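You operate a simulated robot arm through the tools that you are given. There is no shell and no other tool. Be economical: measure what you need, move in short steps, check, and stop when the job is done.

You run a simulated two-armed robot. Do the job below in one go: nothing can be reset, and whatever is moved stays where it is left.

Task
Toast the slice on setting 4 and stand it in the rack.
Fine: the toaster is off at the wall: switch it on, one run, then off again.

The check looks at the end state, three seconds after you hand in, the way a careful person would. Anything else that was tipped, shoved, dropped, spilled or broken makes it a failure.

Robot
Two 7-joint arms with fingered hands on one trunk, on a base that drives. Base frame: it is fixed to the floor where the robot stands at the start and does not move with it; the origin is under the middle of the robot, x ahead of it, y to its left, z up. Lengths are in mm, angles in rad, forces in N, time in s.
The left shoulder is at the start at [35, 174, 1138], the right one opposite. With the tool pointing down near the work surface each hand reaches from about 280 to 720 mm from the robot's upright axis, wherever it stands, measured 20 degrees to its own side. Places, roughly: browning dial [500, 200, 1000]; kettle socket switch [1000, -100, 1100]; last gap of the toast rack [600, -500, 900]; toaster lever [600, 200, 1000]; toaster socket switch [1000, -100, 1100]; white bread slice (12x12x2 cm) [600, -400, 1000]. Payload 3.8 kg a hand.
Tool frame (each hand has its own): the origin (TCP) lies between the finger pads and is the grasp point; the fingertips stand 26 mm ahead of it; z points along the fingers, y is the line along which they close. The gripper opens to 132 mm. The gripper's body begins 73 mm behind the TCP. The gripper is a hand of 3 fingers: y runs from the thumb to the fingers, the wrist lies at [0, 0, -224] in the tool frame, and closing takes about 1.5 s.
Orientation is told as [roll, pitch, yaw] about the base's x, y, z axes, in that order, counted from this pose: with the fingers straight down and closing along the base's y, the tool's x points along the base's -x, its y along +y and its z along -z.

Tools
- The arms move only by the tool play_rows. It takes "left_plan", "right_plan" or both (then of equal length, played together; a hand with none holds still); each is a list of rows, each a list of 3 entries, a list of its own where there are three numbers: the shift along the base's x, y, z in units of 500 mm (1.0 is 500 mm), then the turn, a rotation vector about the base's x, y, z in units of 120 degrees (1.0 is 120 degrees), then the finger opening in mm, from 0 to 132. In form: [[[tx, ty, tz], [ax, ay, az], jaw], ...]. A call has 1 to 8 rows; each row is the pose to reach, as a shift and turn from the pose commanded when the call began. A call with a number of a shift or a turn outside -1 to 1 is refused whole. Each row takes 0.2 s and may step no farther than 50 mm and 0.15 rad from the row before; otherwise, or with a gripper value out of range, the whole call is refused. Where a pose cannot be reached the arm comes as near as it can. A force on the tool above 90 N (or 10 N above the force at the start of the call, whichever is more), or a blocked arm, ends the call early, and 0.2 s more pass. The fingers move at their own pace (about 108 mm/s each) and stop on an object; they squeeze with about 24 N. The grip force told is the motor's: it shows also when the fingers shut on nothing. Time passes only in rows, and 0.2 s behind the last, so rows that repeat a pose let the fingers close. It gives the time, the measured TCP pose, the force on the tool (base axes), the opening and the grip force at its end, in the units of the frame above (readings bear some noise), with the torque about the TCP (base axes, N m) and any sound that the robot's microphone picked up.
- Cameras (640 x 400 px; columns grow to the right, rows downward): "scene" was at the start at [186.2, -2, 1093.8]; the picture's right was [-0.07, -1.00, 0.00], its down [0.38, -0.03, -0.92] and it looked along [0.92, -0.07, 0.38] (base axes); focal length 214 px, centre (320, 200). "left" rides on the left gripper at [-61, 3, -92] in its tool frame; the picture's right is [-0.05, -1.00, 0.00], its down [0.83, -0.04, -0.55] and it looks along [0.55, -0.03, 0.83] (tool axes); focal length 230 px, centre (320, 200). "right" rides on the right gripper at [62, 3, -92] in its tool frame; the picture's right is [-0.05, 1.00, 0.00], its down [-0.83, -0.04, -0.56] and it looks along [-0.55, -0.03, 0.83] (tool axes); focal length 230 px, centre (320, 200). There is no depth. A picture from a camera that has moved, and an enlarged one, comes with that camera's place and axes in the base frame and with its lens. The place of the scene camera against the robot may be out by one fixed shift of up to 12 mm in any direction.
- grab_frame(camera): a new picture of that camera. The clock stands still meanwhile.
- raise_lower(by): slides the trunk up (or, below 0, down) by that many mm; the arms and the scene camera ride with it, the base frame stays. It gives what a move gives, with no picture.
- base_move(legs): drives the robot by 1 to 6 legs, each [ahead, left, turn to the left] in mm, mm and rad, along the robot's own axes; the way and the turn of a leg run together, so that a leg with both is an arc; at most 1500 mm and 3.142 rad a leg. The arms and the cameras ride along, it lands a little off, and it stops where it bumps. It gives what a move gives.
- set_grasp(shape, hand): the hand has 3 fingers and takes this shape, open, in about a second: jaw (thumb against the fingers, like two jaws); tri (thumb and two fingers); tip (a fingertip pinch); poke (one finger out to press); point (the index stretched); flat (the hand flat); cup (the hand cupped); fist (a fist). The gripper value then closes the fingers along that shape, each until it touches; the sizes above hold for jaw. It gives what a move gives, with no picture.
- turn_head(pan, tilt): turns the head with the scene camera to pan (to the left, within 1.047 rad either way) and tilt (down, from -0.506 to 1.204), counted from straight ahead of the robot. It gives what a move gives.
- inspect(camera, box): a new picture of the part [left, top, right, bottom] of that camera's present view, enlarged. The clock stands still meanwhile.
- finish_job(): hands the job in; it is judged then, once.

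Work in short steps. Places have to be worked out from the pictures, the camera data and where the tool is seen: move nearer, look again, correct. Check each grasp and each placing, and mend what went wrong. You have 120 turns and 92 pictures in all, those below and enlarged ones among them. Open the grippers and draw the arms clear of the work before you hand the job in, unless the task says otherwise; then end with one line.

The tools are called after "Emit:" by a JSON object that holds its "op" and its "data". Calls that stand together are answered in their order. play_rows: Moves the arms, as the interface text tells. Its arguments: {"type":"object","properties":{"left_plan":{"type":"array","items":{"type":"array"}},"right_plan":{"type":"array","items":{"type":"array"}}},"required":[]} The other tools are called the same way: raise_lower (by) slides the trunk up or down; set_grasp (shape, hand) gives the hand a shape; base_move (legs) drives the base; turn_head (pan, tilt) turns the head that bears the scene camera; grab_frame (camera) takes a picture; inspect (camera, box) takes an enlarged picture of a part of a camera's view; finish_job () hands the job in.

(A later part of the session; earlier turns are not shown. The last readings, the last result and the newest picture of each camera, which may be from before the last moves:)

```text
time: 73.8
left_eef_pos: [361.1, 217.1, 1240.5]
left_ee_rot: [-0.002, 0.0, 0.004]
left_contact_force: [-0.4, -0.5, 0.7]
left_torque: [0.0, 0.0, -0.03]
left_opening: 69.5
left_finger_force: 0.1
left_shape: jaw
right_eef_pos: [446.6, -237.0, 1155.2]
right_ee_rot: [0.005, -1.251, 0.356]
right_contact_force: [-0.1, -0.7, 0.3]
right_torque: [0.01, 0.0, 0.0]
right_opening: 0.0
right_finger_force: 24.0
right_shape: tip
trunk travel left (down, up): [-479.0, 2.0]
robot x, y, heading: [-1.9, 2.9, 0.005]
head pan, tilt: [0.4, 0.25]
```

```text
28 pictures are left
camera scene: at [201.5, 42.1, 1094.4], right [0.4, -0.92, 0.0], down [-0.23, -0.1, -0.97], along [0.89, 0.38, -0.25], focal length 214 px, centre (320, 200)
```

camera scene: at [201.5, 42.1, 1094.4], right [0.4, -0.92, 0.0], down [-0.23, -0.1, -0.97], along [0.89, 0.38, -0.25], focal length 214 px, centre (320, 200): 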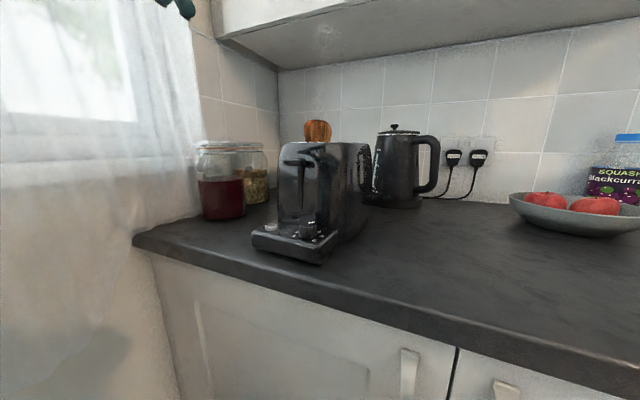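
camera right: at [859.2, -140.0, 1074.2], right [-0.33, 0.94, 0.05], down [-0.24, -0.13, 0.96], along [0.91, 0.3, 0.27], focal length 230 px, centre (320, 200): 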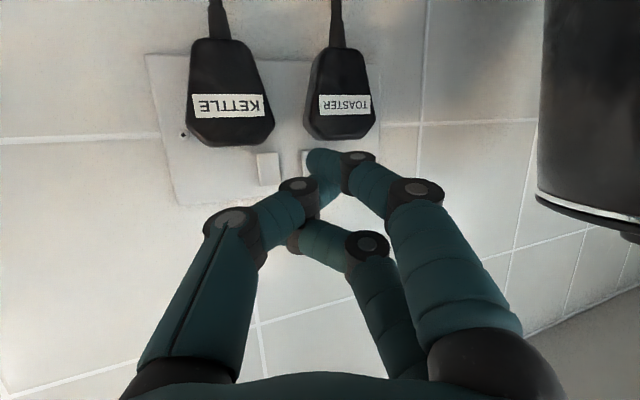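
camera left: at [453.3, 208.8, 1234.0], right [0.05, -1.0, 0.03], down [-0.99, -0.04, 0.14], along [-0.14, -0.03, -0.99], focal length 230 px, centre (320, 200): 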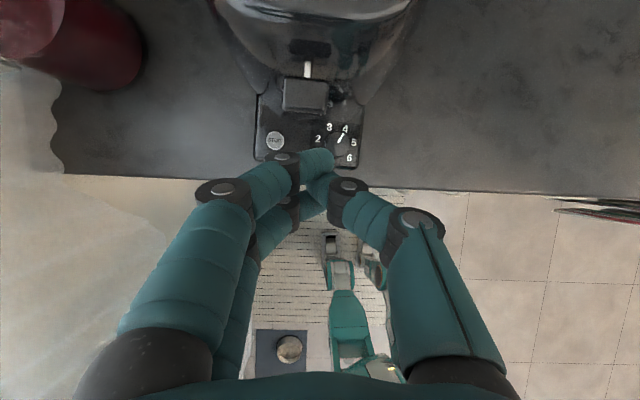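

Popped and browned. I drive ahead 150 so the left hand can reach the slice from above, and look.

Emit:
{"op": "base_move", "data": {"legs": [[150, 0, 0]]}}

Emit:
{"op": "play_rows", "data": {"left_plan": [[[0.08, 0.01, 0.02], [0, 0, 0], 70], [[0.16, 0.02, 0.04], [0, 0, 0], 70], [[0.16, 0.02, 0.04], [0, 0, 0], 70]]}}

Emit:
{"op": "grab_frame", "data": {"camera": "left"}}

```text
time: 75.2
left_eef_pos: [512.3, 218.2, 1240.7]
left_ee_rot: [-0.004, -0.002, 0.005]
left_contact_force: [0.3, -0.2, -0.4]
left_torque: [-0.03, 0.01, 0.0]
left_opening: 69.4
left_finger_force: 0.0
left_shape: jaw
right_eef_pos: [596.3, -235.9, 1155.6]
right_ee_rot: [0.002, -1.254, 0.355]
right_contact_force: [0.0, -0.5, 1.2]
right_torque: [0.04, 0.03, 0.0]
right_opening: 0.0
right_finger_force: 24.1
right_shape: tip
trunk travel left (down, up): [-479.0, 2.0]
robot x, y, heading: [148.4, 2.8, 0.01]
head pan, tilt: [0.4, 0.25]
```

```text
time: 76.0
left_eef_pos: [590.9, 229.2, 1260.0]
left_ee_rot: [-0.004, -0.002, 0.007]
left_contact_force: [-0.4, 0.5, 0.2]
left_torque: [0.0, -0.01, 0.0]
left_opening: 69.0
left_finger_force: 0.0
left_shape: jaw
right_eef_pos: [596.8, -235.7, 1155.7]
right_ee_rot: [0.005, -1.254, 0.359]
right_contact_force: [-0.8, 0.2, -0.5]
right_torque: [-0.01, 0.01, 0.02]
right_opening: 0.1
right_finger_force: 24.0
right_shape: tip
trunk travel left (down, up): [-479.0, 2.0]
robot x, y, heading: [151.3, 2.8, 0.009]
head pan, tilt: [0.4, 0.25]
```

```text
27 pictures are left
camera left: at [654.4, 233.7, 1353.8], right [0.06, -1.0, 0.0], down [-0.83, -0.05, 0.55], along [-0.55, -0.03, -0.83], focal length 230 px, centre (320, 200)
```

left: 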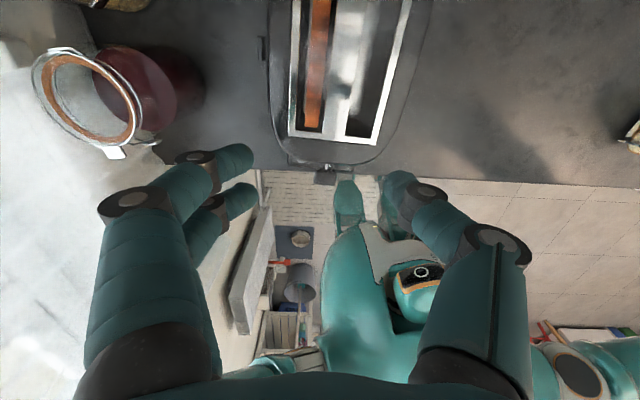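

Slice centre about (640,236), top near 1150. Moving over, descending so tips stay above the toaster, then closing.

Emit:
{"op": "play_rows", "data": {"left_plan": [[[0.05, 0.006, -0.02], [0, 0, 0], 70], [[0.095, 0.012, -0.08], [0, 0, 0], 70], [[0.095, 0.012, -0.17], [0, 0, 0], 70], [[0.095, 0.012, -0.234], [0, 0, 0], 70], [[0.095, 0.012, -0.234], [0, 0, 0], 70]]}}

Emit:
{"op": "grab_frame", "data": {"camera": "left"}}

Emit:
{"op": "inspect", "data": {"camera": "scene", "box": [200, 80, 440, 260]}}

```text
time: 77.2
left_eef_pos: [639.8, 235.4, 1143.4]
left_ee_rot: [-0.004, -0.003, 0.006]
left_contact_force: [0.2, 0.1, -0.7]
left_torque: [0.03, 0.0, -0.01]
left_opening: 69.3
left_finger_force: 0.1
left_shape: jaw
right_eef_pos: [597.6, -237.1, 1155.1]
right_ee_rot: [0.005, -1.253, 0.356]
right_contact_force: [-0.1, 0.0, -0.6]
right_torque: [0.02, 0.01, -0.01]
right_opening: 0.2
right_finger_force: 24.1
right_shape: tip
trunk travel left (down, up): [-479.0, 2.0]
robot x, y, heading: [146.9, 4.0, 0.008]
head pan, tilt: [0.4, 0.25]
```

```text
26 pictures are left
camera left: at [702.3, 239.6, 1236.3], right [0.06, -1.0, 0.0], down [-0.83, -0.05, 0.55], along [-0.55, -0.03, -0.83], focal length 230 px, centre (320, 200)
```

left: 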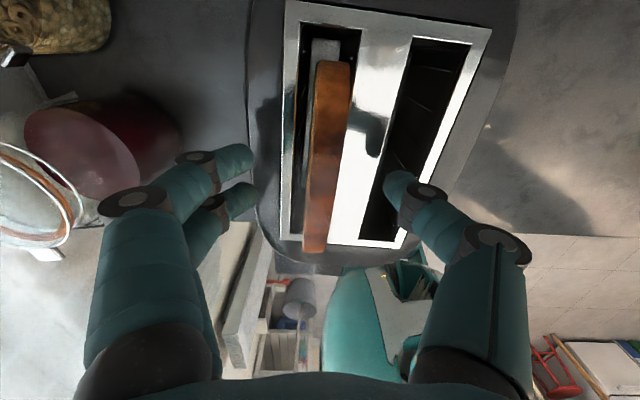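

```text
2.22 times, centred on (320, 170) of scene
camera zoom: at [351.3, 42.9, 1094.6], right [0.4, -0.92, 0.0], down [-0.23, -0.1, -0.97], along [0.89, 0.38, -0.25], focal length 477 px, centre (320, 267)
```

zoom: 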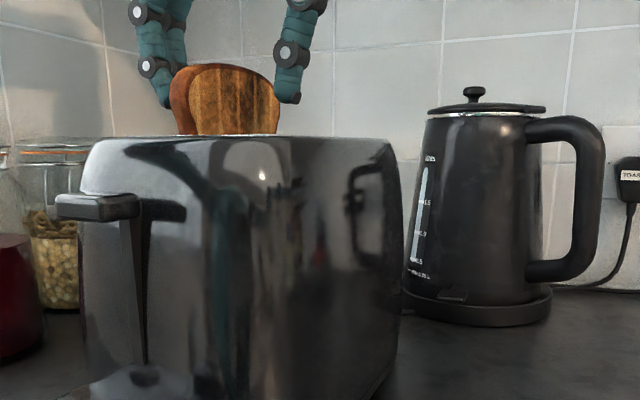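

Fingers straddle the slice well; its centre is ~20 mm further ahead. Shifting ahead 18 and closing.

Emit:
{"op": "play_rows", "data": {"left_plan": [[[0.036, 0, 0], [0, 0, 0], 70], [[0.036, 0, -0.006], [0, 0, 0], 40], [[0.036, 0, -0.006], [0, 0, 0], 10], [[0.036, 0, -0.006], [0, 0, 0], 8], [[0.036, 0, -0.006], [0, 0, 0], 8]]}}

```text
time: 78.3
left_eef_pos: [657.5, 234.9, 1139.4]
left_ee_rot: [-0.003, 0.0, 0.005]
left_contact_force: [0.1, 0.3, -0.2]
left_torque: [-0.02, 0.0, 0.0]
left_opening: 7.6
left_finger_force: 23.9
left_shape: jaw
right_eef_pos: [596.6, -236.4, 1154.7]
right_ee_rot: [0.005, -1.251, 0.357]
right_contact_force: [0.5, 0.0, 0.9]
right_torque: [0.0, 0.01, -0.03]
right_opening: 0.3
right_finger_force: 24.3
right_shape: tip
trunk travel left (down, up): [-479.0, 2.0]
robot x, y, heading: [147.6, 1.6, 0.008]
head pan, tilt: [0.4, 0.25]
```

Opening 7.6 mm is less than the slice's 20; checking whether the slice is between the fingers.

Emit:
{"op": "grab_frame", "data": {"camera": "left"}}

Emit:
{"op": "inspect", "data": {"camera": "scene", "box": [200, 80, 360, 200]}}

```text
24 pictures are left
camera left: at [720.5, 239.9, 1233.4], right [0.06, -1.0, 0.0], down [-0.83, -0.05, 0.55], along [-0.55, -0.03, -0.83], focal length 230 px, centre (320, 200)
```

left: 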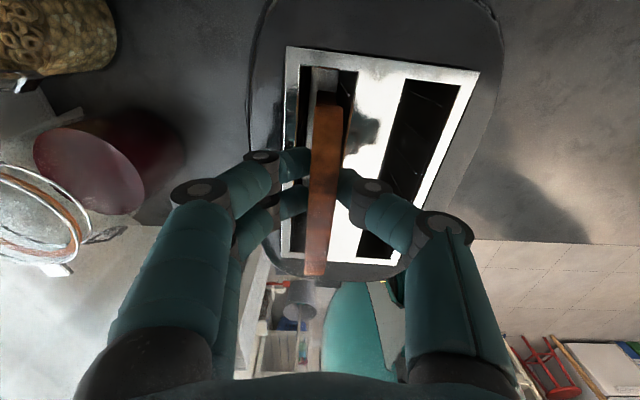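

```text
3.33 times, centred on (280, 140) of scene
camera zoom: at [351.5, 43.1, 1094.5], right [0.4, -0.92, 0.0], down [-0.23, -0.1, -0.97], along [0.89, 0.38, -0.25], focal length 715 px, centre (453, 400)
```

zoom: 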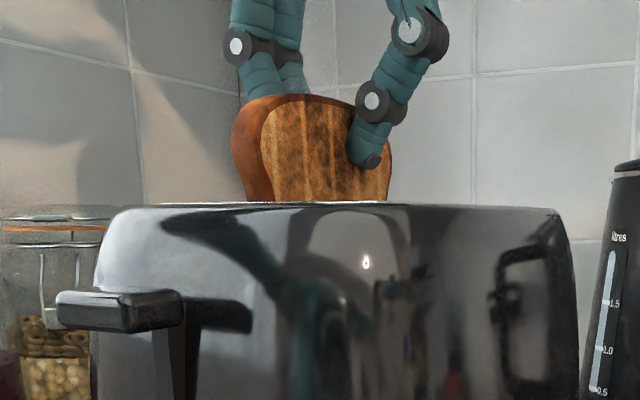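

The slice is between the fingers. Commanding full squeeze and lifting slowly straight up.

Emit:
{"op": "play_rows", "data": {"left_plan": [[[0, 0, 0], [0, 0, 0], 0], [[0, 0, 0.01], [0, 0, 0], 0], [[0, 0, 0.05], [0, 0, 0], 0], [[0, 0, 0.1], [0, 0, 0], 0], [[0, 0, 0.16], [0, 0, 0], 0], [[0, 0, 0.22], [0, 0, 0], 0], [[0, 0, 0.27], [0, 0, 0], 0], [[0, 0, 0.27], [0, 0, 0], 0]]}}

Emit:
{"op": "inspect", "data": {"camera": "scene", "box": [180, 0, 400, 200]}}

```text
time: 80.2
left_eef_pos: [657.2, 235.9, 1262.3]
left_ee_rot: [0.005, 0.027, 0.002]
left_contact_force: [-32.1, -6.2, -69.7]
left_torque: [0.51, 1.44, -0.44]
left_opening: 8.0
left_finger_force: 24.3
left_shape: jaw
right_eef_pos: [596.8, -235.3, 1152.5]
right_ee_rot: [0.009, -1.246, 0.353]
right_contact_force: [0.8, -0.5, 0.0]
right_torque: [0.01, -0.01, -0.01]
right_opening: 0.0
right_finger_force: 23.6
right_shape: tip
trunk travel left (down, up): [-479.0, 2.0]
robot x, y, heading: [149.9, 0.4, 0.011]
head pan, tilt: [0.4, 0.25]
```

```text
2.00 times, centred on (290, 100) of scene
camera zoom: at [350.6, 43.9, 1092.9], right [0.4, -0.92, 0.0], down [-0.23, -0.1, -0.97], along [0.89, 0.38, -0.25], focal length 429 px, centre (380, 400)
```

zoom: 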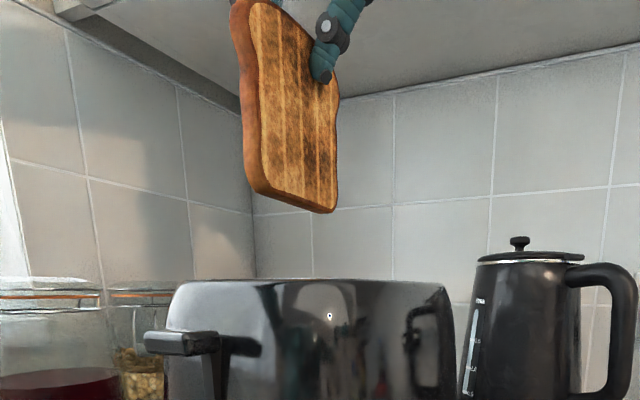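

The slice is out, but the hand presses against the upper cabinet (force down and back). Lowering a little and drawing back towards me.

Emit:
{"op": "play_rows", "data": {"left_plan": [[[-0.02, 0, -0.03], [0, 0, 0], 0], [[-0.08, 0, -0.04], [0, 0, 0], 0], [[-0.16, 0, -0.04], [0, 0, 0], 0], [[-0.24, 0, -0.04], [0, 0, 0], 0], [[-0.32, 0, -0.04], [0, 0, 0], 0], [[-0.4, 0, -0.02], [0, 0, 0], 0], [[-0.46, 0, 0], [0, 0, 0], 0], [[-0.46, 0, 0], [0, 0, 0], 0]]}}

Emit:
{"op": "turn_head", "data": {"pan": 0.6, "tilt": 0.1}}

Emit:
{"op": "grab_frame", "data": {"camera": "scene"}}

```text
time: 82.0
left_eef_pos: [427.2, 234.2, 1275.6]
left_ee_rot: [-0.002, -0.002, 0.009]
left_contact_force: [0.7, -0.2, -0.2]
left_torque: [0.0, 0.0, -0.02]
left_opening: 7.8
left_finger_force: 24.5
left_shape: jaw
right_eef_pos: [597.8, -235.3, 1154.0]
right_ee_rot: [0.004, -1.253, 0.354]
right_contact_force: [0.3, -0.3, 0.2]
right_torque: [0.01, 0.0, -0.04]
right_opening: 0.0
right_finger_force: 24.0
right_shape: tip
trunk travel left (down, up): [-479.0, 2.0]
robot x, y, heading: [150.4, -0.6, 0.006]
head pan, tilt: [0.4, 0.25]
```

```text
time: 82.7
left_eef_pos: [427.6, 233.9, 1276.6]
left_ee_rot: [-0.002, -0.003, 0.005]
left_contact_force: [-0.8, 0.1, 0.2]
left_torque: [0.03, -0.01, -0.03]
left_opening: 7.6
left_finger_force: 24.0
left_shape: jaw
right_eef_pos: [596.5, -235.9, 1155.3]
right_ee_rot: [0.005, -1.251, 0.356]
right_contact_force: [0.3, 0.0, 0.2]
right_torque: [-0.01, 0.04, 0.01]
right_opening: 0.0
right_finger_force: 24.0
right_shape: tip
trunk travel left (down, up): [-479.0, 2.0]
robot x, y, heading: [149.1, 3.8, 0.004]
head pan, tilt: [0.6, 0.099]
```

```text
21 pictures are left
camera scene: at [341.3, 58.6, 1108.4], right [0.57, -0.82, 0.0], down [-0.08, -0.06, -0.99], along [0.82, 0.57, -0.1], focal length 214 px, centre (320, 200)
```

scene: 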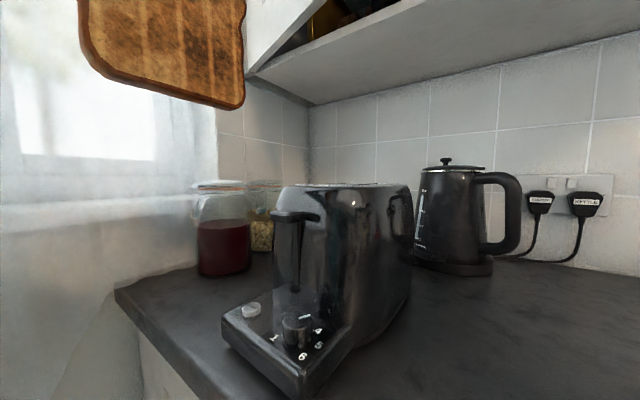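

Toast is held firmly. Driving back 150 and right 640 to bring the left hand before the rack.

Emit:
{"op": "base_move", "data": {"legs": [[-150, 0, 0], [0, -640, 0]]}}

Emit:
{"op": "turn_head", "data": {"pan": 0.3, "tilt": 0.3}}

Emit:
{"op": "grab_frame", "data": {"camera": "scene"}}

```text
time: 89.8
left_eef_pos: [281.8, -410.7, 1275.5]
left_ee_rot: [-0.004, -0.002, 0.01]
left_contact_force: [0.0, -0.2, -0.4]
left_torque: [0.0, -0.01, 0.03]
left_opening: 7.9
left_finger_force: 24.1
left_shape: jaw
right_eef_pos: [453.6, -880.2, 1155.1]
right_ee_rot: [0.006, -1.25, 0.358]
right_contact_force: [-0.8, -0.6, -0.1]
right_torque: [-0.01, -0.02, 0.04]
right_opening: 0.2
right_finger_force: 24.3
right_shape: tip
trunk travel left (down, up): [-479.0, 2.0]
robot x, y, heading: [5.5, -644.7, 0.016]
head pan, tilt: [0.6, 0.099]
```

```text
time: 90.6
left_eef_pos: [280.8, -410.5, 1275.0]
left_ee_rot: [-0.004, -0.002, 0.008]
left_contact_force: [-0.3, 0.1, -0.2]
left_torque: [-0.01, 0.0, -0.01]
left_opening: 7.6
left_finger_force: 24.0
left_shape: jaw
right_eef_pos: [452.5, -880.8, 1156.2]
right_ee_rot: [0.003, -1.252, 0.358]
right_contact_force: [-0.5, -0.3, 0.4]
right_torque: [-0.01, 0.0, 0.02]
right_opening: 0.2
right_finger_force: 24.3
right_shape: tip
trunk travel left (down, up): [-479.0, 2.0]
robot x, y, heading: [5.4, -644.9, 0.009]
head pan, tilt: [0.3, 0.3]
```

```text
20 pictures are left
camera scene: at [209.5, -610.1, 1089.8], right [0.3, -0.95, 0.0], down [-0.28, -0.09, -0.96], along [0.91, 0.29, -0.3], focal length 214 px, centre (320, 200)
```

scene: 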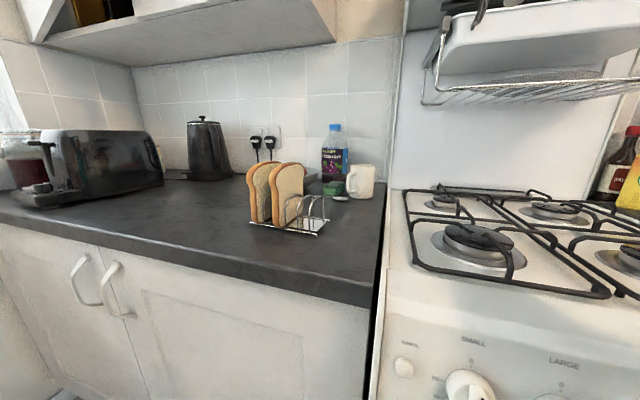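

The rack's last gap is at about (556,−477), hoop tops ≈999. Slice bottom is ≈104 mm under the TCP and its middle ≈7 mm nearer than the TCP. Moving above the gap.

Emit:
{"op": "play_rows", "data": {"left_plan": [[[0.08, -0.015, 0], [0, 0, 0], 0], [[0.16, -0.03, 0], [0, 0, 0], 0], [[0.25, -0.045, 0], [0, 0, 0], 0], [[0.34, -0.06, -0.01], [0, 0, 0], 0], [[0.42, -0.08, -0.04], [0, 0, 0], 0], [[0.5, -0.1, -0.08], [0, 0, 0], 0], [[0.565, -0.133, -0.14], [0, 0, -0.004], 0], [[0.565, -0.133, -0.21], [0, 0, -0.004], 0]]}}

Emit:
{"op": "grab_frame", "data": {"camera": "left"}}

Emit:
{"op": "inspect", "data": {"camera": "scene", "box": [220, 100, 360, 250]}}

```text
time: 92.4
left_eef_pos: [564.1, -476.5, 1168.7]
left_ee_rot: [-0.004, -0.002, 0.0]
left_contact_force: [-0.1, 1.1, -0.4]
left_torque: [0.01, -0.02, -0.02]
left_opening: 7.5
left_finger_force: 23.9
left_shape: jaw
right_eef_pos: [452.3, -878.7, 1155.0]
right_ee_rot: [0.001, -1.251, 0.36]
right_contact_force: [-0.1, -0.2, -0.7]
right_torque: [0.03, 0.0, -0.02]
right_opening: 0.0
right_finger_force: 24.2
right_shape: tip
trunk travel left (down, up): [-479.0, 2.0]
robot x, y, heading: [3.1, -640.5, 0.013]
head pan, tilt: [0.3, 0.3]
```

```text
19 pictures are left
camera left: at [626.6, -471.4, 1262.2], right [0.05, -1.0, 0.0], down [-0.83, -0.04, 0.55], along [-0.55, -0.03, -0.83], focal length 230 px, centre (320, 200)
```

left: 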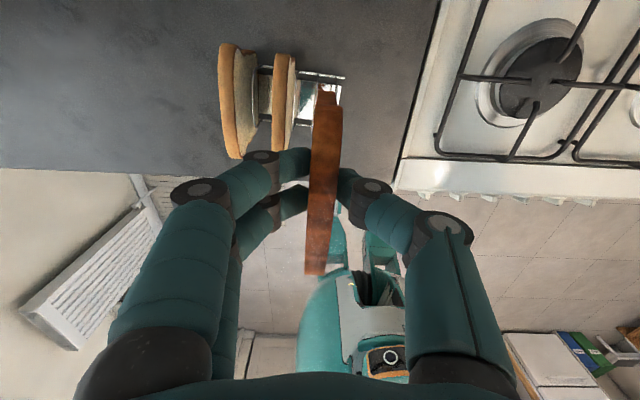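

```text
2.67 times, centred on (290, 175) of scene
camera zoom: at [209.6, -609.2, 1089.6], right [0.3, -0.95, 0.0], down [-0.28, -0.09, -0.96], along [0.91, 0.29, -0.3], focal length 572 px, centre (400, 267)
```

zoom: 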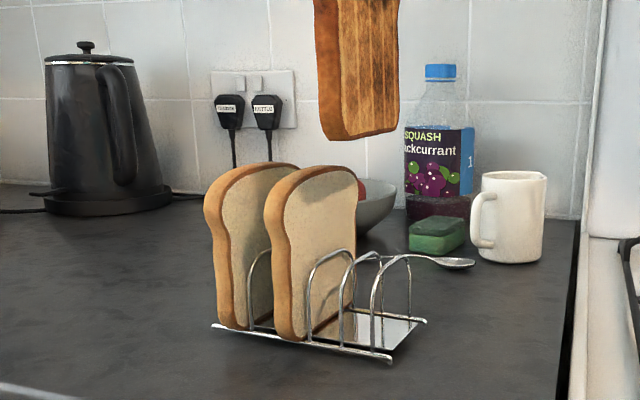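

Alignment looks close; zooming on the rack from the head to fix the last gap's y against the same camera.

Emit:
{"op": "inspect", "data": {"camera": "scene", "box": [290, 185, 335, 240]}}

Emit:
{"op": "inspect", "data": {"camera": "left", "box": [200, 30, 380, 170]}}

```text
7.27 times, centred on (312, 212) of scene
camera zoom: at [209.6, -609.2, 1089.6], right [0.3, -0.95, 0.0], down [-0.28, -0.09, -0.96], along [0.91, 0.29, -0.3], focal length 1560 px, centre (374, 109)
```

zoom: 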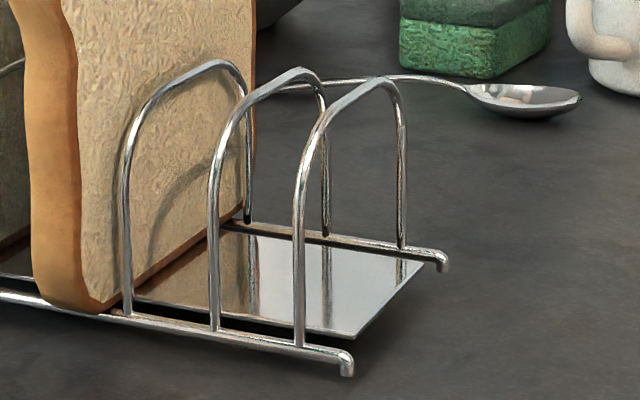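

```text
2.86 times, centred on (290, 100) of left
camera zoom: at [626.6, -471.4, 1262.2], right [0.05, -1.0, 0.0], down [-0.83, -0.04, 0.55], along [-0.55, -0.03, -0.83], focal length 657 px, centre (406, 486)
```

zoom: 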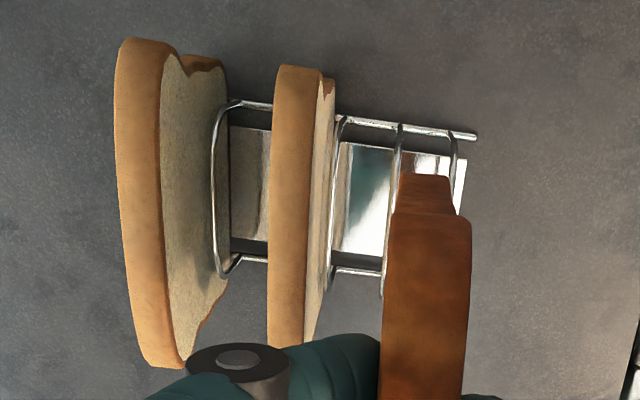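

The rack is turned about −0.08 rad; gap centre about (560,−481). I yaw the slice to match, shift, lower to just above the hoops, and check.

Emit:
{"op": "play_rows", "data": {"left_plan": [[[0.003, -0.005, 0], [0, 0, -0.019], 0], [[0.006, -0.01, -0.02], [0, 0, -0.038], 0], [[0.006, -0.01, -0.06], [0, 0, -0.038], 0], [[0.006, -0.01, -0.1], [0, 0, -0.038], 0], [[0.006, -0.01, -0.1], [0, 0, -0.038], 0]]}}

Emit:
{"op": "inspect", "data": {"camera": "scene", "box": [280, 140, 350, 240]}}

Emit:
{"op": "inspect", "data": {"camera": "left", "box": [200, 10, 400, 170]}}

```text
time: 93.6
left_eef_pos: [566.4, -481.2, 1121.7]
left_ee_rot: [-0.002, -0.003, -0.081]
left_contact_force: [0.0, 0.6, -0.7]
left_torque: [-0.01, 0.0, 0.0]
left_opening: 7.7
left_finger_force: 23.7
left_shape: jaw
right_eef_pos: [452.7, -880.4, 1154.4]
right_ee_rot: [0.005, -1.25, 0.359]
right_contact_force: [0.1, 0.4, -0.4]
right_torque: [-0.04, -0.03, 0.03]
right_opening: 0.1
right_finger_force: 24.1
right_shape: tip
trunk travel left (down, up): [-479.0, 2.0]
robot x, y, heading: [3.7, -643.6, 0.011]
head pan, tilt: [0.3, 0.3]
```

```text
4.00 times, centred on (315, 190) of scene
camera zoom: at [209.4, -610.3, 1089.8], right [0.3, -0.95, 0.0], down [-0.28, -0.09, -0.96], along [0.91, 0.29, -0.3], focal length 858 px, centre (340, 240)
```

zoom: 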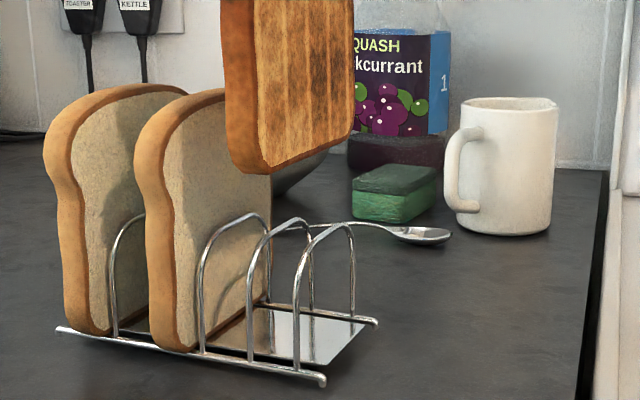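

```text
2.50 times, centred on (300, 90) of left
camera zoom: at [629.0, -482.6, 1214.2], right [-0.03, -1.0, 0.0], down [-0.83, 0.03, 0.55], along [-0.55, 0.01, -0.83], focal length 575 px, centre (370, 475)
```

zoom: 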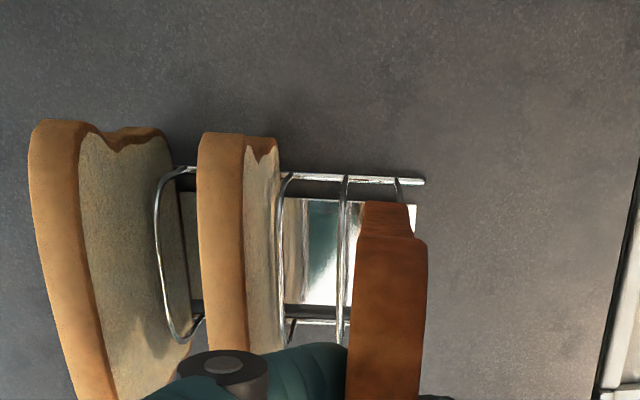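

Alignment is within a couple of mm both ends. Lowering into the gap, slowing near the bottom.

Emit:
{"op": "play_rows", "data": {"left_plan": [[[0, 0, -0.03], [0, 0, 0], 0], [[0, 0, -0.06], [0, 0, 0], 0], [[0, 0, -0.09], [0, 0, 0], 0], [[0, 0, -0.12], [0, 0, 0], 0], [[0, 0, -0.14], [0, 0, 0], 0], [[0, 0, -0.156], [0, 0, 0], 0]]}}

Emit:
{"op": "inspect", "data": {"camera": "scene", "box": [270, 130, 350, 240]}}

```text
time: 95.0
left_eef_pos: [567.9, -481.2, 1042.5]
left_ee_rot: [-0.003, -0.002, -0.079]
left_contact_force: [-0.6, -0.1, 0.1]
left_torque: [-0.01, -0.06, 0.01]
left_opening: 7.5
left_finger_force: 24.3
left_shape: jaw
right_eef_pos: [452.9, -879.4, 1156.3]
right_ee_rot: [0.005, -1.251, 0.357]
right_contact_force: [0.7, -0.7, 0.8]
right_torque: [-0.03, 0.02, -0.02]
right_opening: 0.0
right_finger_force: 23.7
right_shape: tip
trunk travel left (down, up): [-479.0, 2.0]
robot x, y, heading: [7.7, -644.0, 0.008]
head pan, tilt: [0.3, 0.3]
```

```text
3.64 times, centred on (310, 185) of scene
camera zoom: at [209.6, -610.1, 1089.7], right [0.3, -0.95, 0.0], down [-0.28, -0.09, -0.96], along [0.91, 0.29, -0.3], focal length 780 px, centre (356, 254)
```

zoom: 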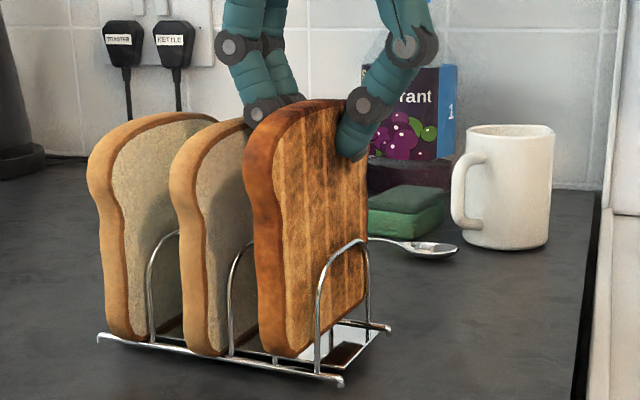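

The toast is in the last gap. Lowering a few more mm to find the bottom.

Emit:
{"op": "play_rows", "data": {"left_plan": [[[0, 0, -0.006], [0, 0, 0], 0], [[0, 0, -0.011], [0, 0, 0], 0], [[0, 0, -0.014], [0, 0, 0], 0]]}}

```text
time: 95.8
left_eef_pos: [566.4, -481.2, 1035.7]
left_ee_rot: [-0.002, -0.001, -0.08]
left_contact_force: [1.1, 0.4, -1.3]
left_torque: [-0.01, -0.01, 0.02]
left_opening: 7.5
left_finger_force: 23.7
left_shape: jaw
right_eef_pos: [451.8, -880.3, 1154.1]
right_ee_rot: [0.006, -1.251, 0.357]
right_contact_force: [-0.4, 0.4, -0.1]
right_torque: [0.01, -0.03, 0.02]
right_opening: 0.1
right_finger_force: 23.3
right_shape: tip
trunk travel left (down, up): [-479.0, 2.0]
robot x, y, heading: [2.5, -644.0, 0.004]
head pan, tilt: [0.3, 0.3]
```

No contact yet; stepping a little lower.

Emit:
{"op": "play_rows", "data": {"left_plan": [[[0, 0, -0.004], [0, 0, 0], 0], [[0, 0, -0.008], [0, 0, 0], 0], [[0, 0, -0.01], [0, 0, 0], 0]]}}

Emit:
{"op": "inspect", "data": {"camera": "scene", "box": [270, 130, 350, 240]}}

```text
time: 96.6
left_eef_pos: [567.7, -482.2, 1030.2]
left_ee_rot: [-0.002, -0.001, -0.081]
left_contact_force: [-0.3, -0.3, 0.1]
left_torque: [-0.02, -0.01, -0.01]
left_opening: 7.8
left_finger_force: 23.8
left_shape: jaw
right_eef_pos: [452.4, -880.0, 1154.2]
right_ee_rot: [0.003, -1.249, 0.359]
right_contact_force: [0.1, 1.5, 0.0]
right_torque: [-0.01, 0.01, -0.01]
right_opening: 0.0
right_finger_force: 24.6
right_shape: tip
trunk travel left (down, up): [-479.0, 2.0]
robot x, y, heading: [4.9, -643.3, 0.012]
head pan, tilt: [0.3, 0.3]
```

```text
3.64 times, centred on (310, 185) of scene
camera zoom: at [209.5, -610.2, 1089.7], right [0.3, -0.95, 0.0], down [-0.28, -0.09, -0.96], along [0.91, 0.29, -0.3], focal length 780 px, centre (356, 254)
```

zoom: 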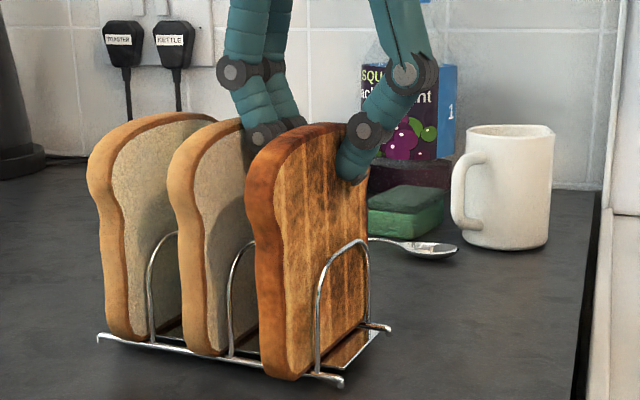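

Nearly down (level with neighbours). Two more small steps.

Emit:
{"op": "play_rows", "data": {"left_plan": [[[0, 0, -0.003], [0, 0, 0], 0], [[0, 0, -0.006], [0, 0, 0], 0], [[0, 0, -0.006], [0, 0, 0], 0]]}}

```text
time: 97.4
left_eef_pos: [566.8, -482.8, 1029.3]
left_ee_rot: [-0.003, -0.005, -0.081]
left_contact_force: [1.0, -0.5, 9.7]
left_torque: [-0.02, -0.03, 0.0]
left_opening: 7.9
left_finger_force: 23.9
left_shape: jaw
right_eef_pos: [452.0, -881.1, 1155.5]
right_ee_rot: [0.001, -1.254, 0.357]
right_contact_force: [0.6, -0.9, -0.3]
right_torque: [0.01, 0.01, -0.04]
right_opening: 0.1
right_finger_force: 23.8
right_shape: tip
trunk travel left (down, up): [-479.0, 2.0]
robot x, y, heading: [5.5, -646.0, 0.008]
head pan, tilt: [0.3, 0.3]
```

Bottom contact (9.7 N). Easing up 2 mm, opening slightly, and rising straight.

Emit:
{"op": "play_rows", "data": {"left_plan": [[[0, 0, 0.003], [0, 0, 0], 0], [[0, 0, 0.003], [0, 0, 0], 16], [[0, 0, 0.003], [0, 0, 0], 20], [[0, 0, 0.003], [0, 0, 0], 20], [[0, 0, 0.03], [0, 0, 0], 20], [[0, 0, 0.07], [0, 0, 0], 20], [[0, 0, 0.14], [0, 0, 0], 24], [[0, 0, 0.22], [0, 0, 0], 24]]}}

Emit:
{"op": "inspect", "data": {"camera": "scene", "box": [270, 110, 350, 240]}}

```text
time: 99.2
left_eef_pos: [565.7, -481.7, 1137.6]
left_ee_rot: [-0.003, -0.005, -0.081]
left_contact_force: [-0.4, 0.0, 0.7]
left_torque: [-0.01, -0.03, 0.0]
left_opening: 23.6
left_finger_force: 0.0
left_shape: jaw
right_eef_pos: [452.2, -879.8, 1155.0]
right_ee_rot: [0.004, -1.253, 0.358]
right_contact_force: [-1.1, 1.9, 0.1]
right_torque: [0.0, -0.01, -0.01]
right_opening: 0.0
right_finger_force: 24.5
right_shape: tip
trunk travel left (down, up): [-479.0, 2.0]
robot x, y, heading: [7.9, -647.3, 0.008]
head pan, tilt: [0.3, 0.3]
```

```text
3.08 times, centred on (310, 175) of scene
camera zoom: at [209.1, -610.5, 1089.9], right [0.3, -0.95, 0.0], down [-0.28, -0.09, -0.96], along [0.91, 0.29, -0.3], focal length 660 px, centre (351, 277)
```

zoom: 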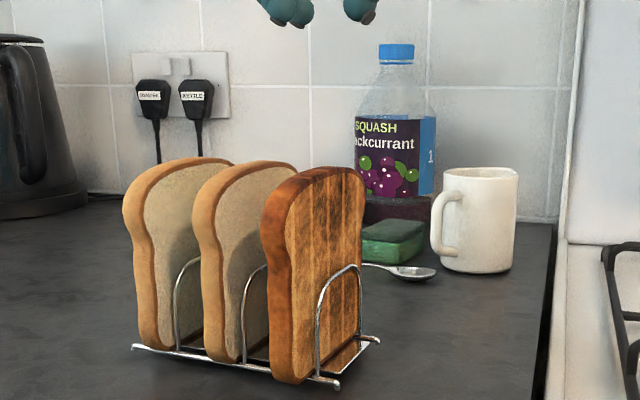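

Toast stands in the last gap. Withdrawing the left hand and driving back to the socket with the right hand.

Emit:
{"op": "play_rows", "data": {"left_plan": [[[0, 0, 0.08], [0, 0, 0], 30], [[-0.08, 0, 0.12], [0, 0, 0], 60], [[-0.17, 0, 0.14], [0, 0, 0], 60], [[-0.26, 0, 0.16], [0, 0, 0], 60], [[-0.35, 0, 0.18], [0, 0, 0], 60], [[-0.44, 0, 0.2], [0, 0, 0], 60], [[-0.5, 0, 0.2], [0, 0, 0], 60]]}}

Emit:
{"op": "base_move", "data": {"legs": [[0, 645, -0.01], [195, 0, 0]]}}

Emit:
{"op": "turn_head", "data": {"pan": -0.05, "tilt": 0.2}}

```text
time: 100.8
left_eef_pos: [315.7, -480.9, 1236.7]
left_ee_rot: [-0.002, -0.002, -0.08]
left_contact_force: [-0.2, -0.1, 0.0]
left_torque: [0.01, 0.0, 0.0]
left_opening: 59.3
left_finger_force: 0.1
left_shape: jaw
right_eef_pos: [451.9, -879.6, 1154.8]
right_ee_rot: [0.003, -1.252, 0.357]
right_contact_force: [0.2, 0.7, -0.6]
right_torque: [0.0, 0.01, -0.01]
right_opening: 0.1
right_finger_force: 24.1
right_shape: tip
trunk travel left (down, up): [-479.0, 2.0]
robot x, y, heading: [3.2, -644.5, 0.012]
head pan, tilt: [0.3, 0.3]
```

```text
time: 108.0
left_eef_pos: [504.7, 164.5, 1237.6]
left_ee_rot: [-0.004, -0.004, -0.082]
left_contact_force: [0.2, -0.2, 0.0]
left_torque: [0.02, 0.01, -0.01]
left_opening: 59.4
left_finger_force: 0.1
left_shape: jaw
right_eef_pos: [639.9, -234.2, 1154.4]
right_ee_rot: [0.003, -1.25, 0.357]
right_contact_force: [-0.2, -0.1, -0.5]
right_torque: [-0.03, 0.0, 0.01]
right_opening: 0.0
right_finger_force: 24.2
right_shape: tip
trunk travel left (down, up): [-479.0, 2.0]
robot x, y, heading: [192.8, 5.5, 0.01]
head pan, tilt: [0.3, 0.3]
```

```text
time: 108.9
left_eef_pos: [504.6, 166.2, 1238.3]
left_ee_rot: [-0.003, -0.003, -0.081]
left_contact_force: [-0.4, -0.4, 0.2]
left_torque: [-0.02, -0.04, 0.0]
left_opening: 59.7
left_finger_force: 0.0
left_shape: jaw
right_eef_pos: [638.8, -234.7, 1154.6]
right_ee_rot: [0.005, -1.251, 0.355]
right_contact_force: [0.3, 0.0, -0.9]
right_torque: [0.01, -0.03, -0.02]
right_opening: 0.3
right_finger_force: 23.6
right_shape: tip
trunk travel left (down, up): [-479.0, 2.0]
robot x, y, heading: [192.5, 7.8, 0.003]
head pan, tilt: [-0.051, 0.201]
```

Moving the right hand to before the top half of the toaster rocker.

Emit:
{"op": "play_rows", "data": {"right_plan": [[[0.086, 0.037, -0.0096], [0, 0, 0], 0], [[0.172, 0.0746, -0.019], [0, 0, 0], 0], [[0.258, 0.112, -0.0287], [0, 0, 0], 0], [[0.344, 0.149, -0.038], [0, 0, 0], 0], [[0.43, 0.186, -0.048], [0, 0, 0], 0], [[0.516, 0.224, -0.0574], [0, 0, 0], 0], [[0.602, 0.261, -0.067], [0, 0, 0], 0], [[0.602, 0.261, -0.067], [0, 0, 0], 0]]}}

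Emit:
{"op": "inspect", "data": {"camera": "right", "box": [200, 60, 420, 220]}}

```text
time: 110.7
left_eef_pos: [505.2, 164.0, 1236.6]
left_ee_rot: [-0.001, -0.003, -0.082]
left_contact_force: [1.8, 0.2, 0.0]
left_torque: [0.03, -0.01, 0.0]
left_opening: 59.6
left_finger_force: 0.2
left_shape: jaw
right_eef_pos: [941.0, -105.6, 1122.7]
right_ee_rot: [0.004, -1.254, 0.358]
right_contact_force: [-0.1, 0.1, 0.7]
right_torque: [0.0, 0.0, 0.0]
right_opening: 0.0
right_finger_force: 23.8
right_shape: tip
trunk travel left (down, up): [-479.0, 2.0]
robot x, y, heading: [192.8, 5.8, 0.004]
head pan, tilt: [-0.051, 0.201]
```

```text
2.50 times, centred on (310, 140) of right
camera zoom: at [839.6, -139.0, 1092.9], right [-0.34, 0.94, 0.05], down [-0.23, -0.14, 0.96], along [0.91, 0.31, 0.27], focal length 575 px, centre (345, 350)
```

zoom: 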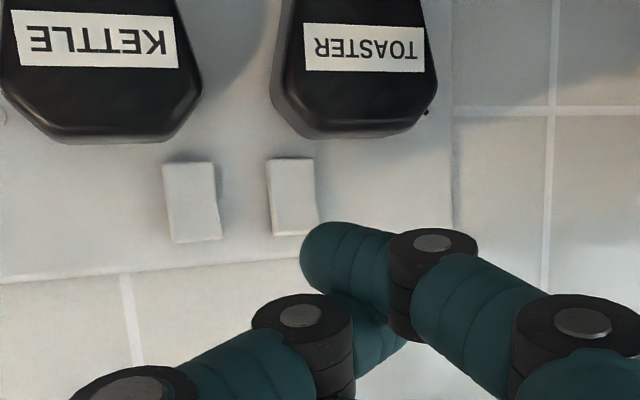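

Finger centre is ≈(963,−98,1108); shifting 5 left and 4 down, then pressing ahead on the rocker's top half.

Emit:
{"op": "play_rows", "data": {"right_plan": [[[0.05, 0.01, -0.008], [0, 0, 0], 0], [[0.085, 0.01, -0.008], [0, 0, 0], 0], [[0.1, 0.01, -0.008], [0, 0, 0], 0], [[0.112, 0.01, -0.008], [0, 0, 0], 0], [[0.122, 0.01, -0.008], [0, 0, 0], 0], [[0.13, 0.01, -0.008], [0, 0, 0], 0]]}}

Emit:
{"op": "play_rows", "data": {"right_plan": [[[-0.08, -0.02, 0.01], [0, 0, 0], 0], [[-0.16, -0.06, 0.02], [0, 0, 0], 0], [[-0.2, -0.14, 0.03], [0, 0, 0], 0], [[-0.24, -0.22, 0.04], [0, 0, 0], 0]]}}

Emit:
{"op": "inspect", "data": {"camera": "scene", "box": [310, 140, 370, 180]}}

```text
time: 112.1
left_eef_pos: [499.2, 165.3, 1240.6]
left_ee_rot: [-0.003, -0.011, -0.083]
left_contact_force: [0.4, -0.4, -0.5]
left_torque: [-0.01, 0.04, -0.05]
left_opening: 59.5
left_finger_force: 0.0
left_shape: jaw
right_eef_pos: [1001.2, -95.5, 1130.4]
right_ee_rot: [-0.003, -1.27, 0.367]
right_contact_force: [-43.0, 3.2, 5.7]
right_torque: [0.07, 0.63, -0.05]
right_opening: 0.0
right_finger_force: 24.1
right_shape: tip
trunk travel left (down, up): [-479.0, 2.0]
robot x, y, heading: [195.1, 3.2, 0.008]
head pan, tilt: [-0.051, 0.201]
```

```text
time: 113.1
left_eef_pos: [502.9, 163.9, 1237.2]
left_ee_rot: [-0.002, -0.004, -0.083]
left_contact_force: [0.2, -0.4, 0.7]
left_torque: [0.03, 0.0, -0.02]
left_opening: 59.6
left_finger_force: 0.1
left_shape: jaw
right_eef_pos: [884.0, -209.3, 1139.4]
right_ee_rot: [0.006, -1.255, 0.354]
right_contact_force: [0.4, -0.6, 0.4]
right_torque: [0.02, -0.01, 0.0]
right_opening: 0.0
right_finger_force: 24.4
right_shape: tip
trunk travel left (down, up): [-479.0, 2.0]
robot x, y, heading: [190.7, 1.8, 0.007]
head pan, tilt: [-0.051, 0.201]
```

```text
10.00 times, centred on (340, 160) of scene
camera zoom: at [400.6, 3.4, 1099.3], right [-0.04, -1.0, 0.0], down [-0.2, 0.01, -0.98], along [0.98, -0.04, -0.2], focal length 2145 px, centre (120, 600)
```

zoom: 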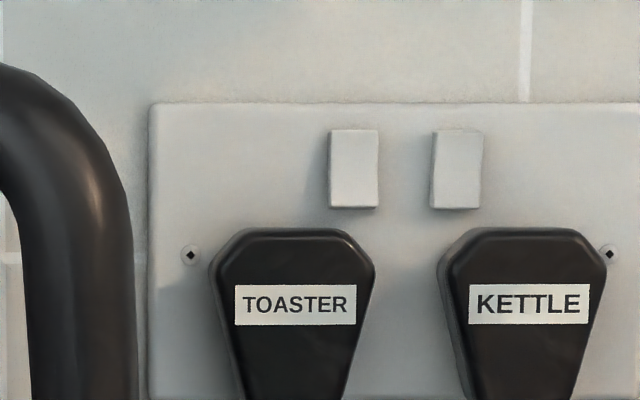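

The shape has changed; enlarging to compare with the original off-state picture.

Emit:
{"op": "inspect", "data": {"camera": "scene", "box": [335, 148, 361, 165]}}

Emit:
{"op": "inspect", "data": {"camera": "right", "box": [270, 20, 440, 160]}}

```text
16.00 times, centred on (348, 156) of scene
camera zoom: at [400.6, 3.4, 1099.3], right [-0.04, -1.0, 0.0], down [-0.2, 0.01, -0.98], along [0.98, -0.04, -0.2], focal length 3432 px, centre (-128, 896)
```

zoom: 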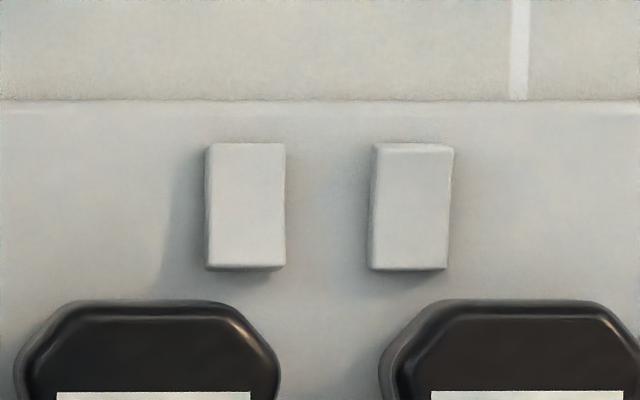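

```text
2.86 times, centred on (355, 90) of right
camera zoom: at [783.7, -244.2, 1109.2], right [-0.34, 0.94, 0.05], down [-0.24, -0.14, 0.96], along [0.91, 0.31, 0.27], focal length 657 px, centre (220, 514)
```

zoom: 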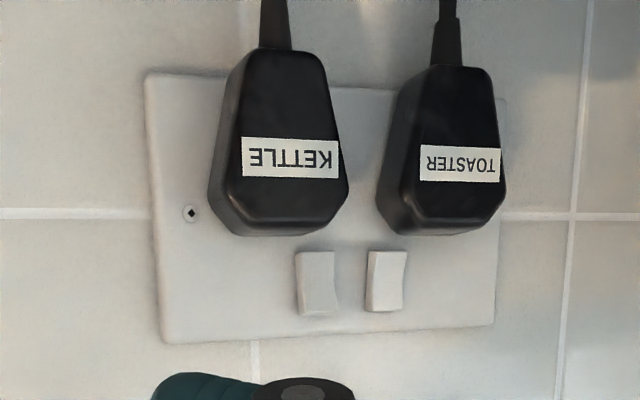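

The toaster rocker again stands opposite to the kettle's, with its bottom out: off as at the start. Retreating, opening hands, and a last look.

Emit:
{"op": "base_move", "data": {"legs": [[-250, 0, 0]]}}

Emit:
{"op": "play_rows", "data": {"right_plan": [[[-0.08, 0, 0.02], [0, 0, 0], 60], [[-0.16, 0, 0.04], [0, 0, 0], 90], [[-0.24, 0, 0.04], [0, 0, 0], 90], [[-0.3, 0, 0.04], [0, 0, 0], 90]], "left_plan": [[[0, 0, 0], [0, 0, 0], 100], [[0, 0, 0], [0, 0, 0], 130], [[0, 0, 0], [0, 0, 0], 130], [[0, 0, 0], [0, 0, 0], 130]]}}

Emit:
{"op": "grab_frame", "data": {"camera": "scene"}}

```text
time: 114.9
left_eef_pos: [257.6, 162.2, 1235.1]
left_ee_rot: [-0.002, -0.002, -0.082]
left_contact_force: [-0.5, -0.7, 0.3]
left_torque: [-0.04, -0.05, 0.01]
left_opening: 59.5
left_finger_force: 0.1
left_shape: jaw
right_eef_pos: [639.3, -210.3, 1138.4]
right_ee_rot: [0.004, -1.251, 0.358]
right_contact_force: [1.1, 0.2, 0.4]
right_torque: [-0.02, -0.04, -0.03]
right_opening: 0.0
right_finger_force: 24.5
right_shape: tip
trunk travel left (down, up): [-479.0, 2.0]
robot x, y, heading: [-61.9, 0.0, 0.005]
head pan, tilt: [-0.051, 0.201]
```

```text
time: 115.9
left_eef_pos: [255.5, 162.3, 1238.0]
left_ee_rot: [-0.004, -0.004, -0.082]
left_contact_force: [-0.2, -0.3, 0.5]
left_torque: [-0.02, 0.01, 0.01]
left_opening: 129.8
left_finger_force: 0.1
left_shape: jaw
right_eef_pos: [486.7, -208.9, 1158.1]
right_ee_rot: [0.006, -1.251, 0.355]
right_contact_force: [-0.2, 0.3, 0.3]
right_torque: [0.02, 0.03, -0.02]
right_opening: 89.4
right_finger_force: 0.1
right_shape: tip
trunk travel left (down, up): [-479.0, 2.0]
robot x, y, heading: [-57.9, 0.1, 0.007]
head pan, tilt: [-0.051, 0.201]
```

```text
6 pictures are left
camera scene: at [152.6, 2.4, 1099.1], right [-0.04, -1.0, 0.0], down [-0.2, 0.01, -0.98], along [0.98, -0.04, -0.2], focal length 214 px, centre (320, 200)
```

scene: 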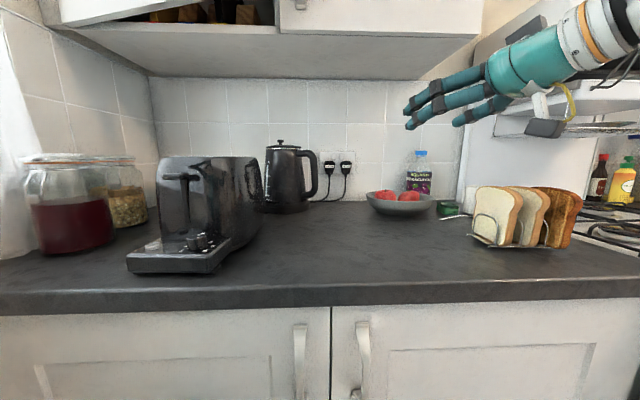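

The upper cabinet's left part looks open at the picture's top; checking it by tilting the head up.

Emit:
{"op": "turn_head", "data": {"pan": 0.2, "tilt": -0.35}}

Emit:
{"op": "grab_frame", "data": {"camera": "scene"}}

```text
time: 116.9
left_eef_pos: [255.8, 163.3, 1237.2]
left_ee_rot: [-0.003, -0.002, -0.083]
left_contact_force: [0.7, -0.5, -0.3]
left_torque: [-0.01, 0.01, 0.0]
left_opening: 129.9
left_finger_force: 0.0
left_shape: jaw
right_eef_pos: [489.0, -209.5, 1158.2]
right_ee_rot: [0.005, -1.252, 0.354]
right_contact_force: [0.6, -0.4, 0.8]
right_torque: [0.01, -0.02, -0.01]
right_opening: 89.2
right_finger_force: 0.2
right_shape: tip
trunk travel left (down, up): [-479.0, 2.0]
robot x, y, heading: [-58.3, 4.2, 0.01]
head pan, tilt: [0.201, -0.351]
```

```text
5 pictures are left
camera scene: at [134.3, 22.1, 1146.8], right [0.21, -0.98, 0.0], down [0.34, 0.07, -0.94], along [0.92, 0.19, 0.34], focal length 214 px, centre (320, 200)
```

scene: 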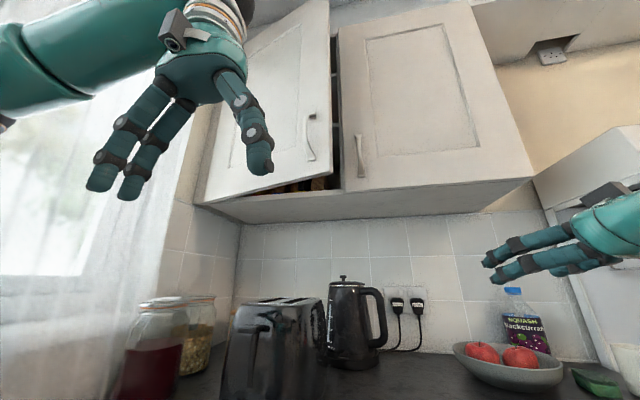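

My hand pulled the left cabinet door partly open when withdrawing the toast. I'll push it shut: drive ahead, turn the left hand to point forward at the door below its handle.

Emit:
{"op": "base_move", "data": {"legs": [[110, 0, 0]]}}

Emit:
{"op": "play_rows", "data": {"left_plan": [[[0.037, 0.005, 0.045], [0, -0.068, 0], 60], [[0.074, 0.01, 0.09], [0, -0.136, 0], 0], [[0.111, 0.015, 0.135], [0, -0.204, 0], 0], [[0.148, 0.02, 0.18], [0, -0.272, 0], 0], [[0.185, 0.025, 0.225], [0, -0.34, 0], 0], [[0.222, 0.03, 0.27], [0, -0.408, 0], 0], [[0.259, 0.035, 0.315], [0, -0.476, 0], 0], [[0.296, 0.04, 0.36], [0, -0.544, 0], 0]]}}

Emit:
{"op": "play_rows", "data": {"left_plan": [[[0.03, 0, 0.025], [0, -0.068, 0], 0], [[0.06, 0, 0.05], [0, -0.136, 0], 0], [[0.09, 0, 0.07], [0, -0.206, 0], 0], [[0.09, 0, 0.07], [0, -0.206, 0], 0]]}}

Emit:
{"op": "grab_frame", "data": {"camera": "scene"}}

```text
time: 118.1
left_eef_pos: [363.9, 164.4, 1237.3]
left_ee_rot: [-0.004, -0.003, -0.082]
left_contact_force: [0.4, 0.4, 0.1]
left_torque: [-0.01, -0.02, -0.01]
left_opening: 129.7
left_finger_force: 0.0
left_shape: jaw
right_eef_pos: [596.7, -208.1, 1158.5]
right_ee_rot: [0.002, -1.253, 0.357]
right_contact_force: [-0.2, 0.0, 0.1]
right_torque: [0.0, 0.01, 0.01]
right_opening: 89.6
right_finger_force: 0.0
right_shape: tip
trunk travel left (down, up): [-479.0, 2.0]
robot x, y, heading: [54.6, 5.4, 0.007]
head pan, tilt: [0.201, -0.351]
```

```text
time: 119.9
left_eef_pos: [513.7, 184.6, 1416.7]
left_ee_rot: [0.176, -1.136, -0.2]
left_contact_force: [-0.2, 0.2, 0.3]
left_torque: [0.02, -0.01, 0.02]
left_opening: 0.3
left_finger_force: 23.5
left_shape: jaw
right_eef_pos: [598.2, -208.8, 1157.7]
right_ee_rot: [0.004, -1.252, 0.356]
right_contact_force: [0.2, 0.5, -0.2]
right_torque: [0.0, -0.03, -0.04]
right_opening: 89.6
right_finger_force: 0.0
right_shape: tip
trunk travel left (down, up): [-479.0, 2.0]
robot x, y, heading: [52.2, 5.1, 0.005]
head pan, tilt: [0.201, -0.351]
```

```text
time: 120.9
left_eef_pos: [558.6, 183.6, 1452.0]
left_ee_rot: [1.626, -1.487, -1.628]
left_contact_force: [0.2, 0.2, 0.0]
left_torque: [-0.01, 0.02, 0.02]
left_opening: 0.0
left_finger_force: 24.0
left_shape: jaw
right_eef_pos: [598.3, -209.8, 1158.8]
right_ee_rot: [0.005, -1.252, 0.357]
right_contact_force: [-0.4, -0.5, 0.6]
right_torque: [-0.02, -0.03, -0.03]
right_opening: 89.4
right_finger_force: 0.1
right_shape: tip
trunk travel left (down, up): [-479.0, 2.0]
robot x, y, heading: [52.3, 1.1, 0.007]
head pan, tilt: [0.201, -0.351]
```

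```text
4 pictures are left
camera scene: at [243.3, 22.6, 1147.0], right [0.21, -0.98, 0.0], down [0.34, 0.07, -0.94], along [0.92, 0.19, 0.34], focal length 214 px, centre (320, 200)
```

scene: 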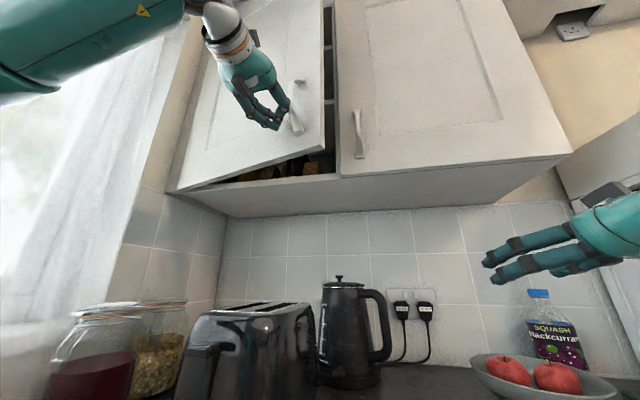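

Door's free edge is about (620,95), closed plane about x 727. Shifting left/down to clear the handle and pushing forward gently.

Emit:
{"op": "play_rows", "data": {"left_plan": [[[0.0, 0.08, -0.05], [0, 0, 0], 0], [[0.08, 0.08, -0.05], [0, 0, 0], 0], [[0.11, 0.08, -0.05], [0, 0, 0], 0], [[0.14, 0.08, -0.05], [0, 0, 0], 0], [[0.17, 0.08, -0.05], [0, 0, 0], 0], [[0.2, 0.08, -0.05], [0, 0, 0], 0], [[0.225, 0.08, -0.05], [0, 0, 0], 0], [[0.25, 0.08, -0.05], [0, 0, 0], 0]]}}

```text
time: 122.7
left_eef_pos: [682.5, 224.5, 1428.2]
left_ee_rot: [1.63, -1.486, -1.633]
left_contact_force: [-10.1, 1.1, -1.4]
left_torque: [-0.02, 0.07, -0.01]
left_opening: 0.0
left_finger_force: 24.2
left_shape: jaw
right_eef_pos: [595.0, -209.9, 1158.7]
right_ee_rot: [0.001, -1.253, 0.358]
right_contact_force: [0.7, -0.9, 0.2]
right_torque: [-0.04, 0.03, -0.01]
right_opening: 89.5
right_finger_force: 0.1
right_shape: tip
trunk travel left (down, up): [-479.0, 2.0]
robot x, y, heading: [51.0, 2.7, 0.006]
head pan, tilt: [0.201, -0.351]
```

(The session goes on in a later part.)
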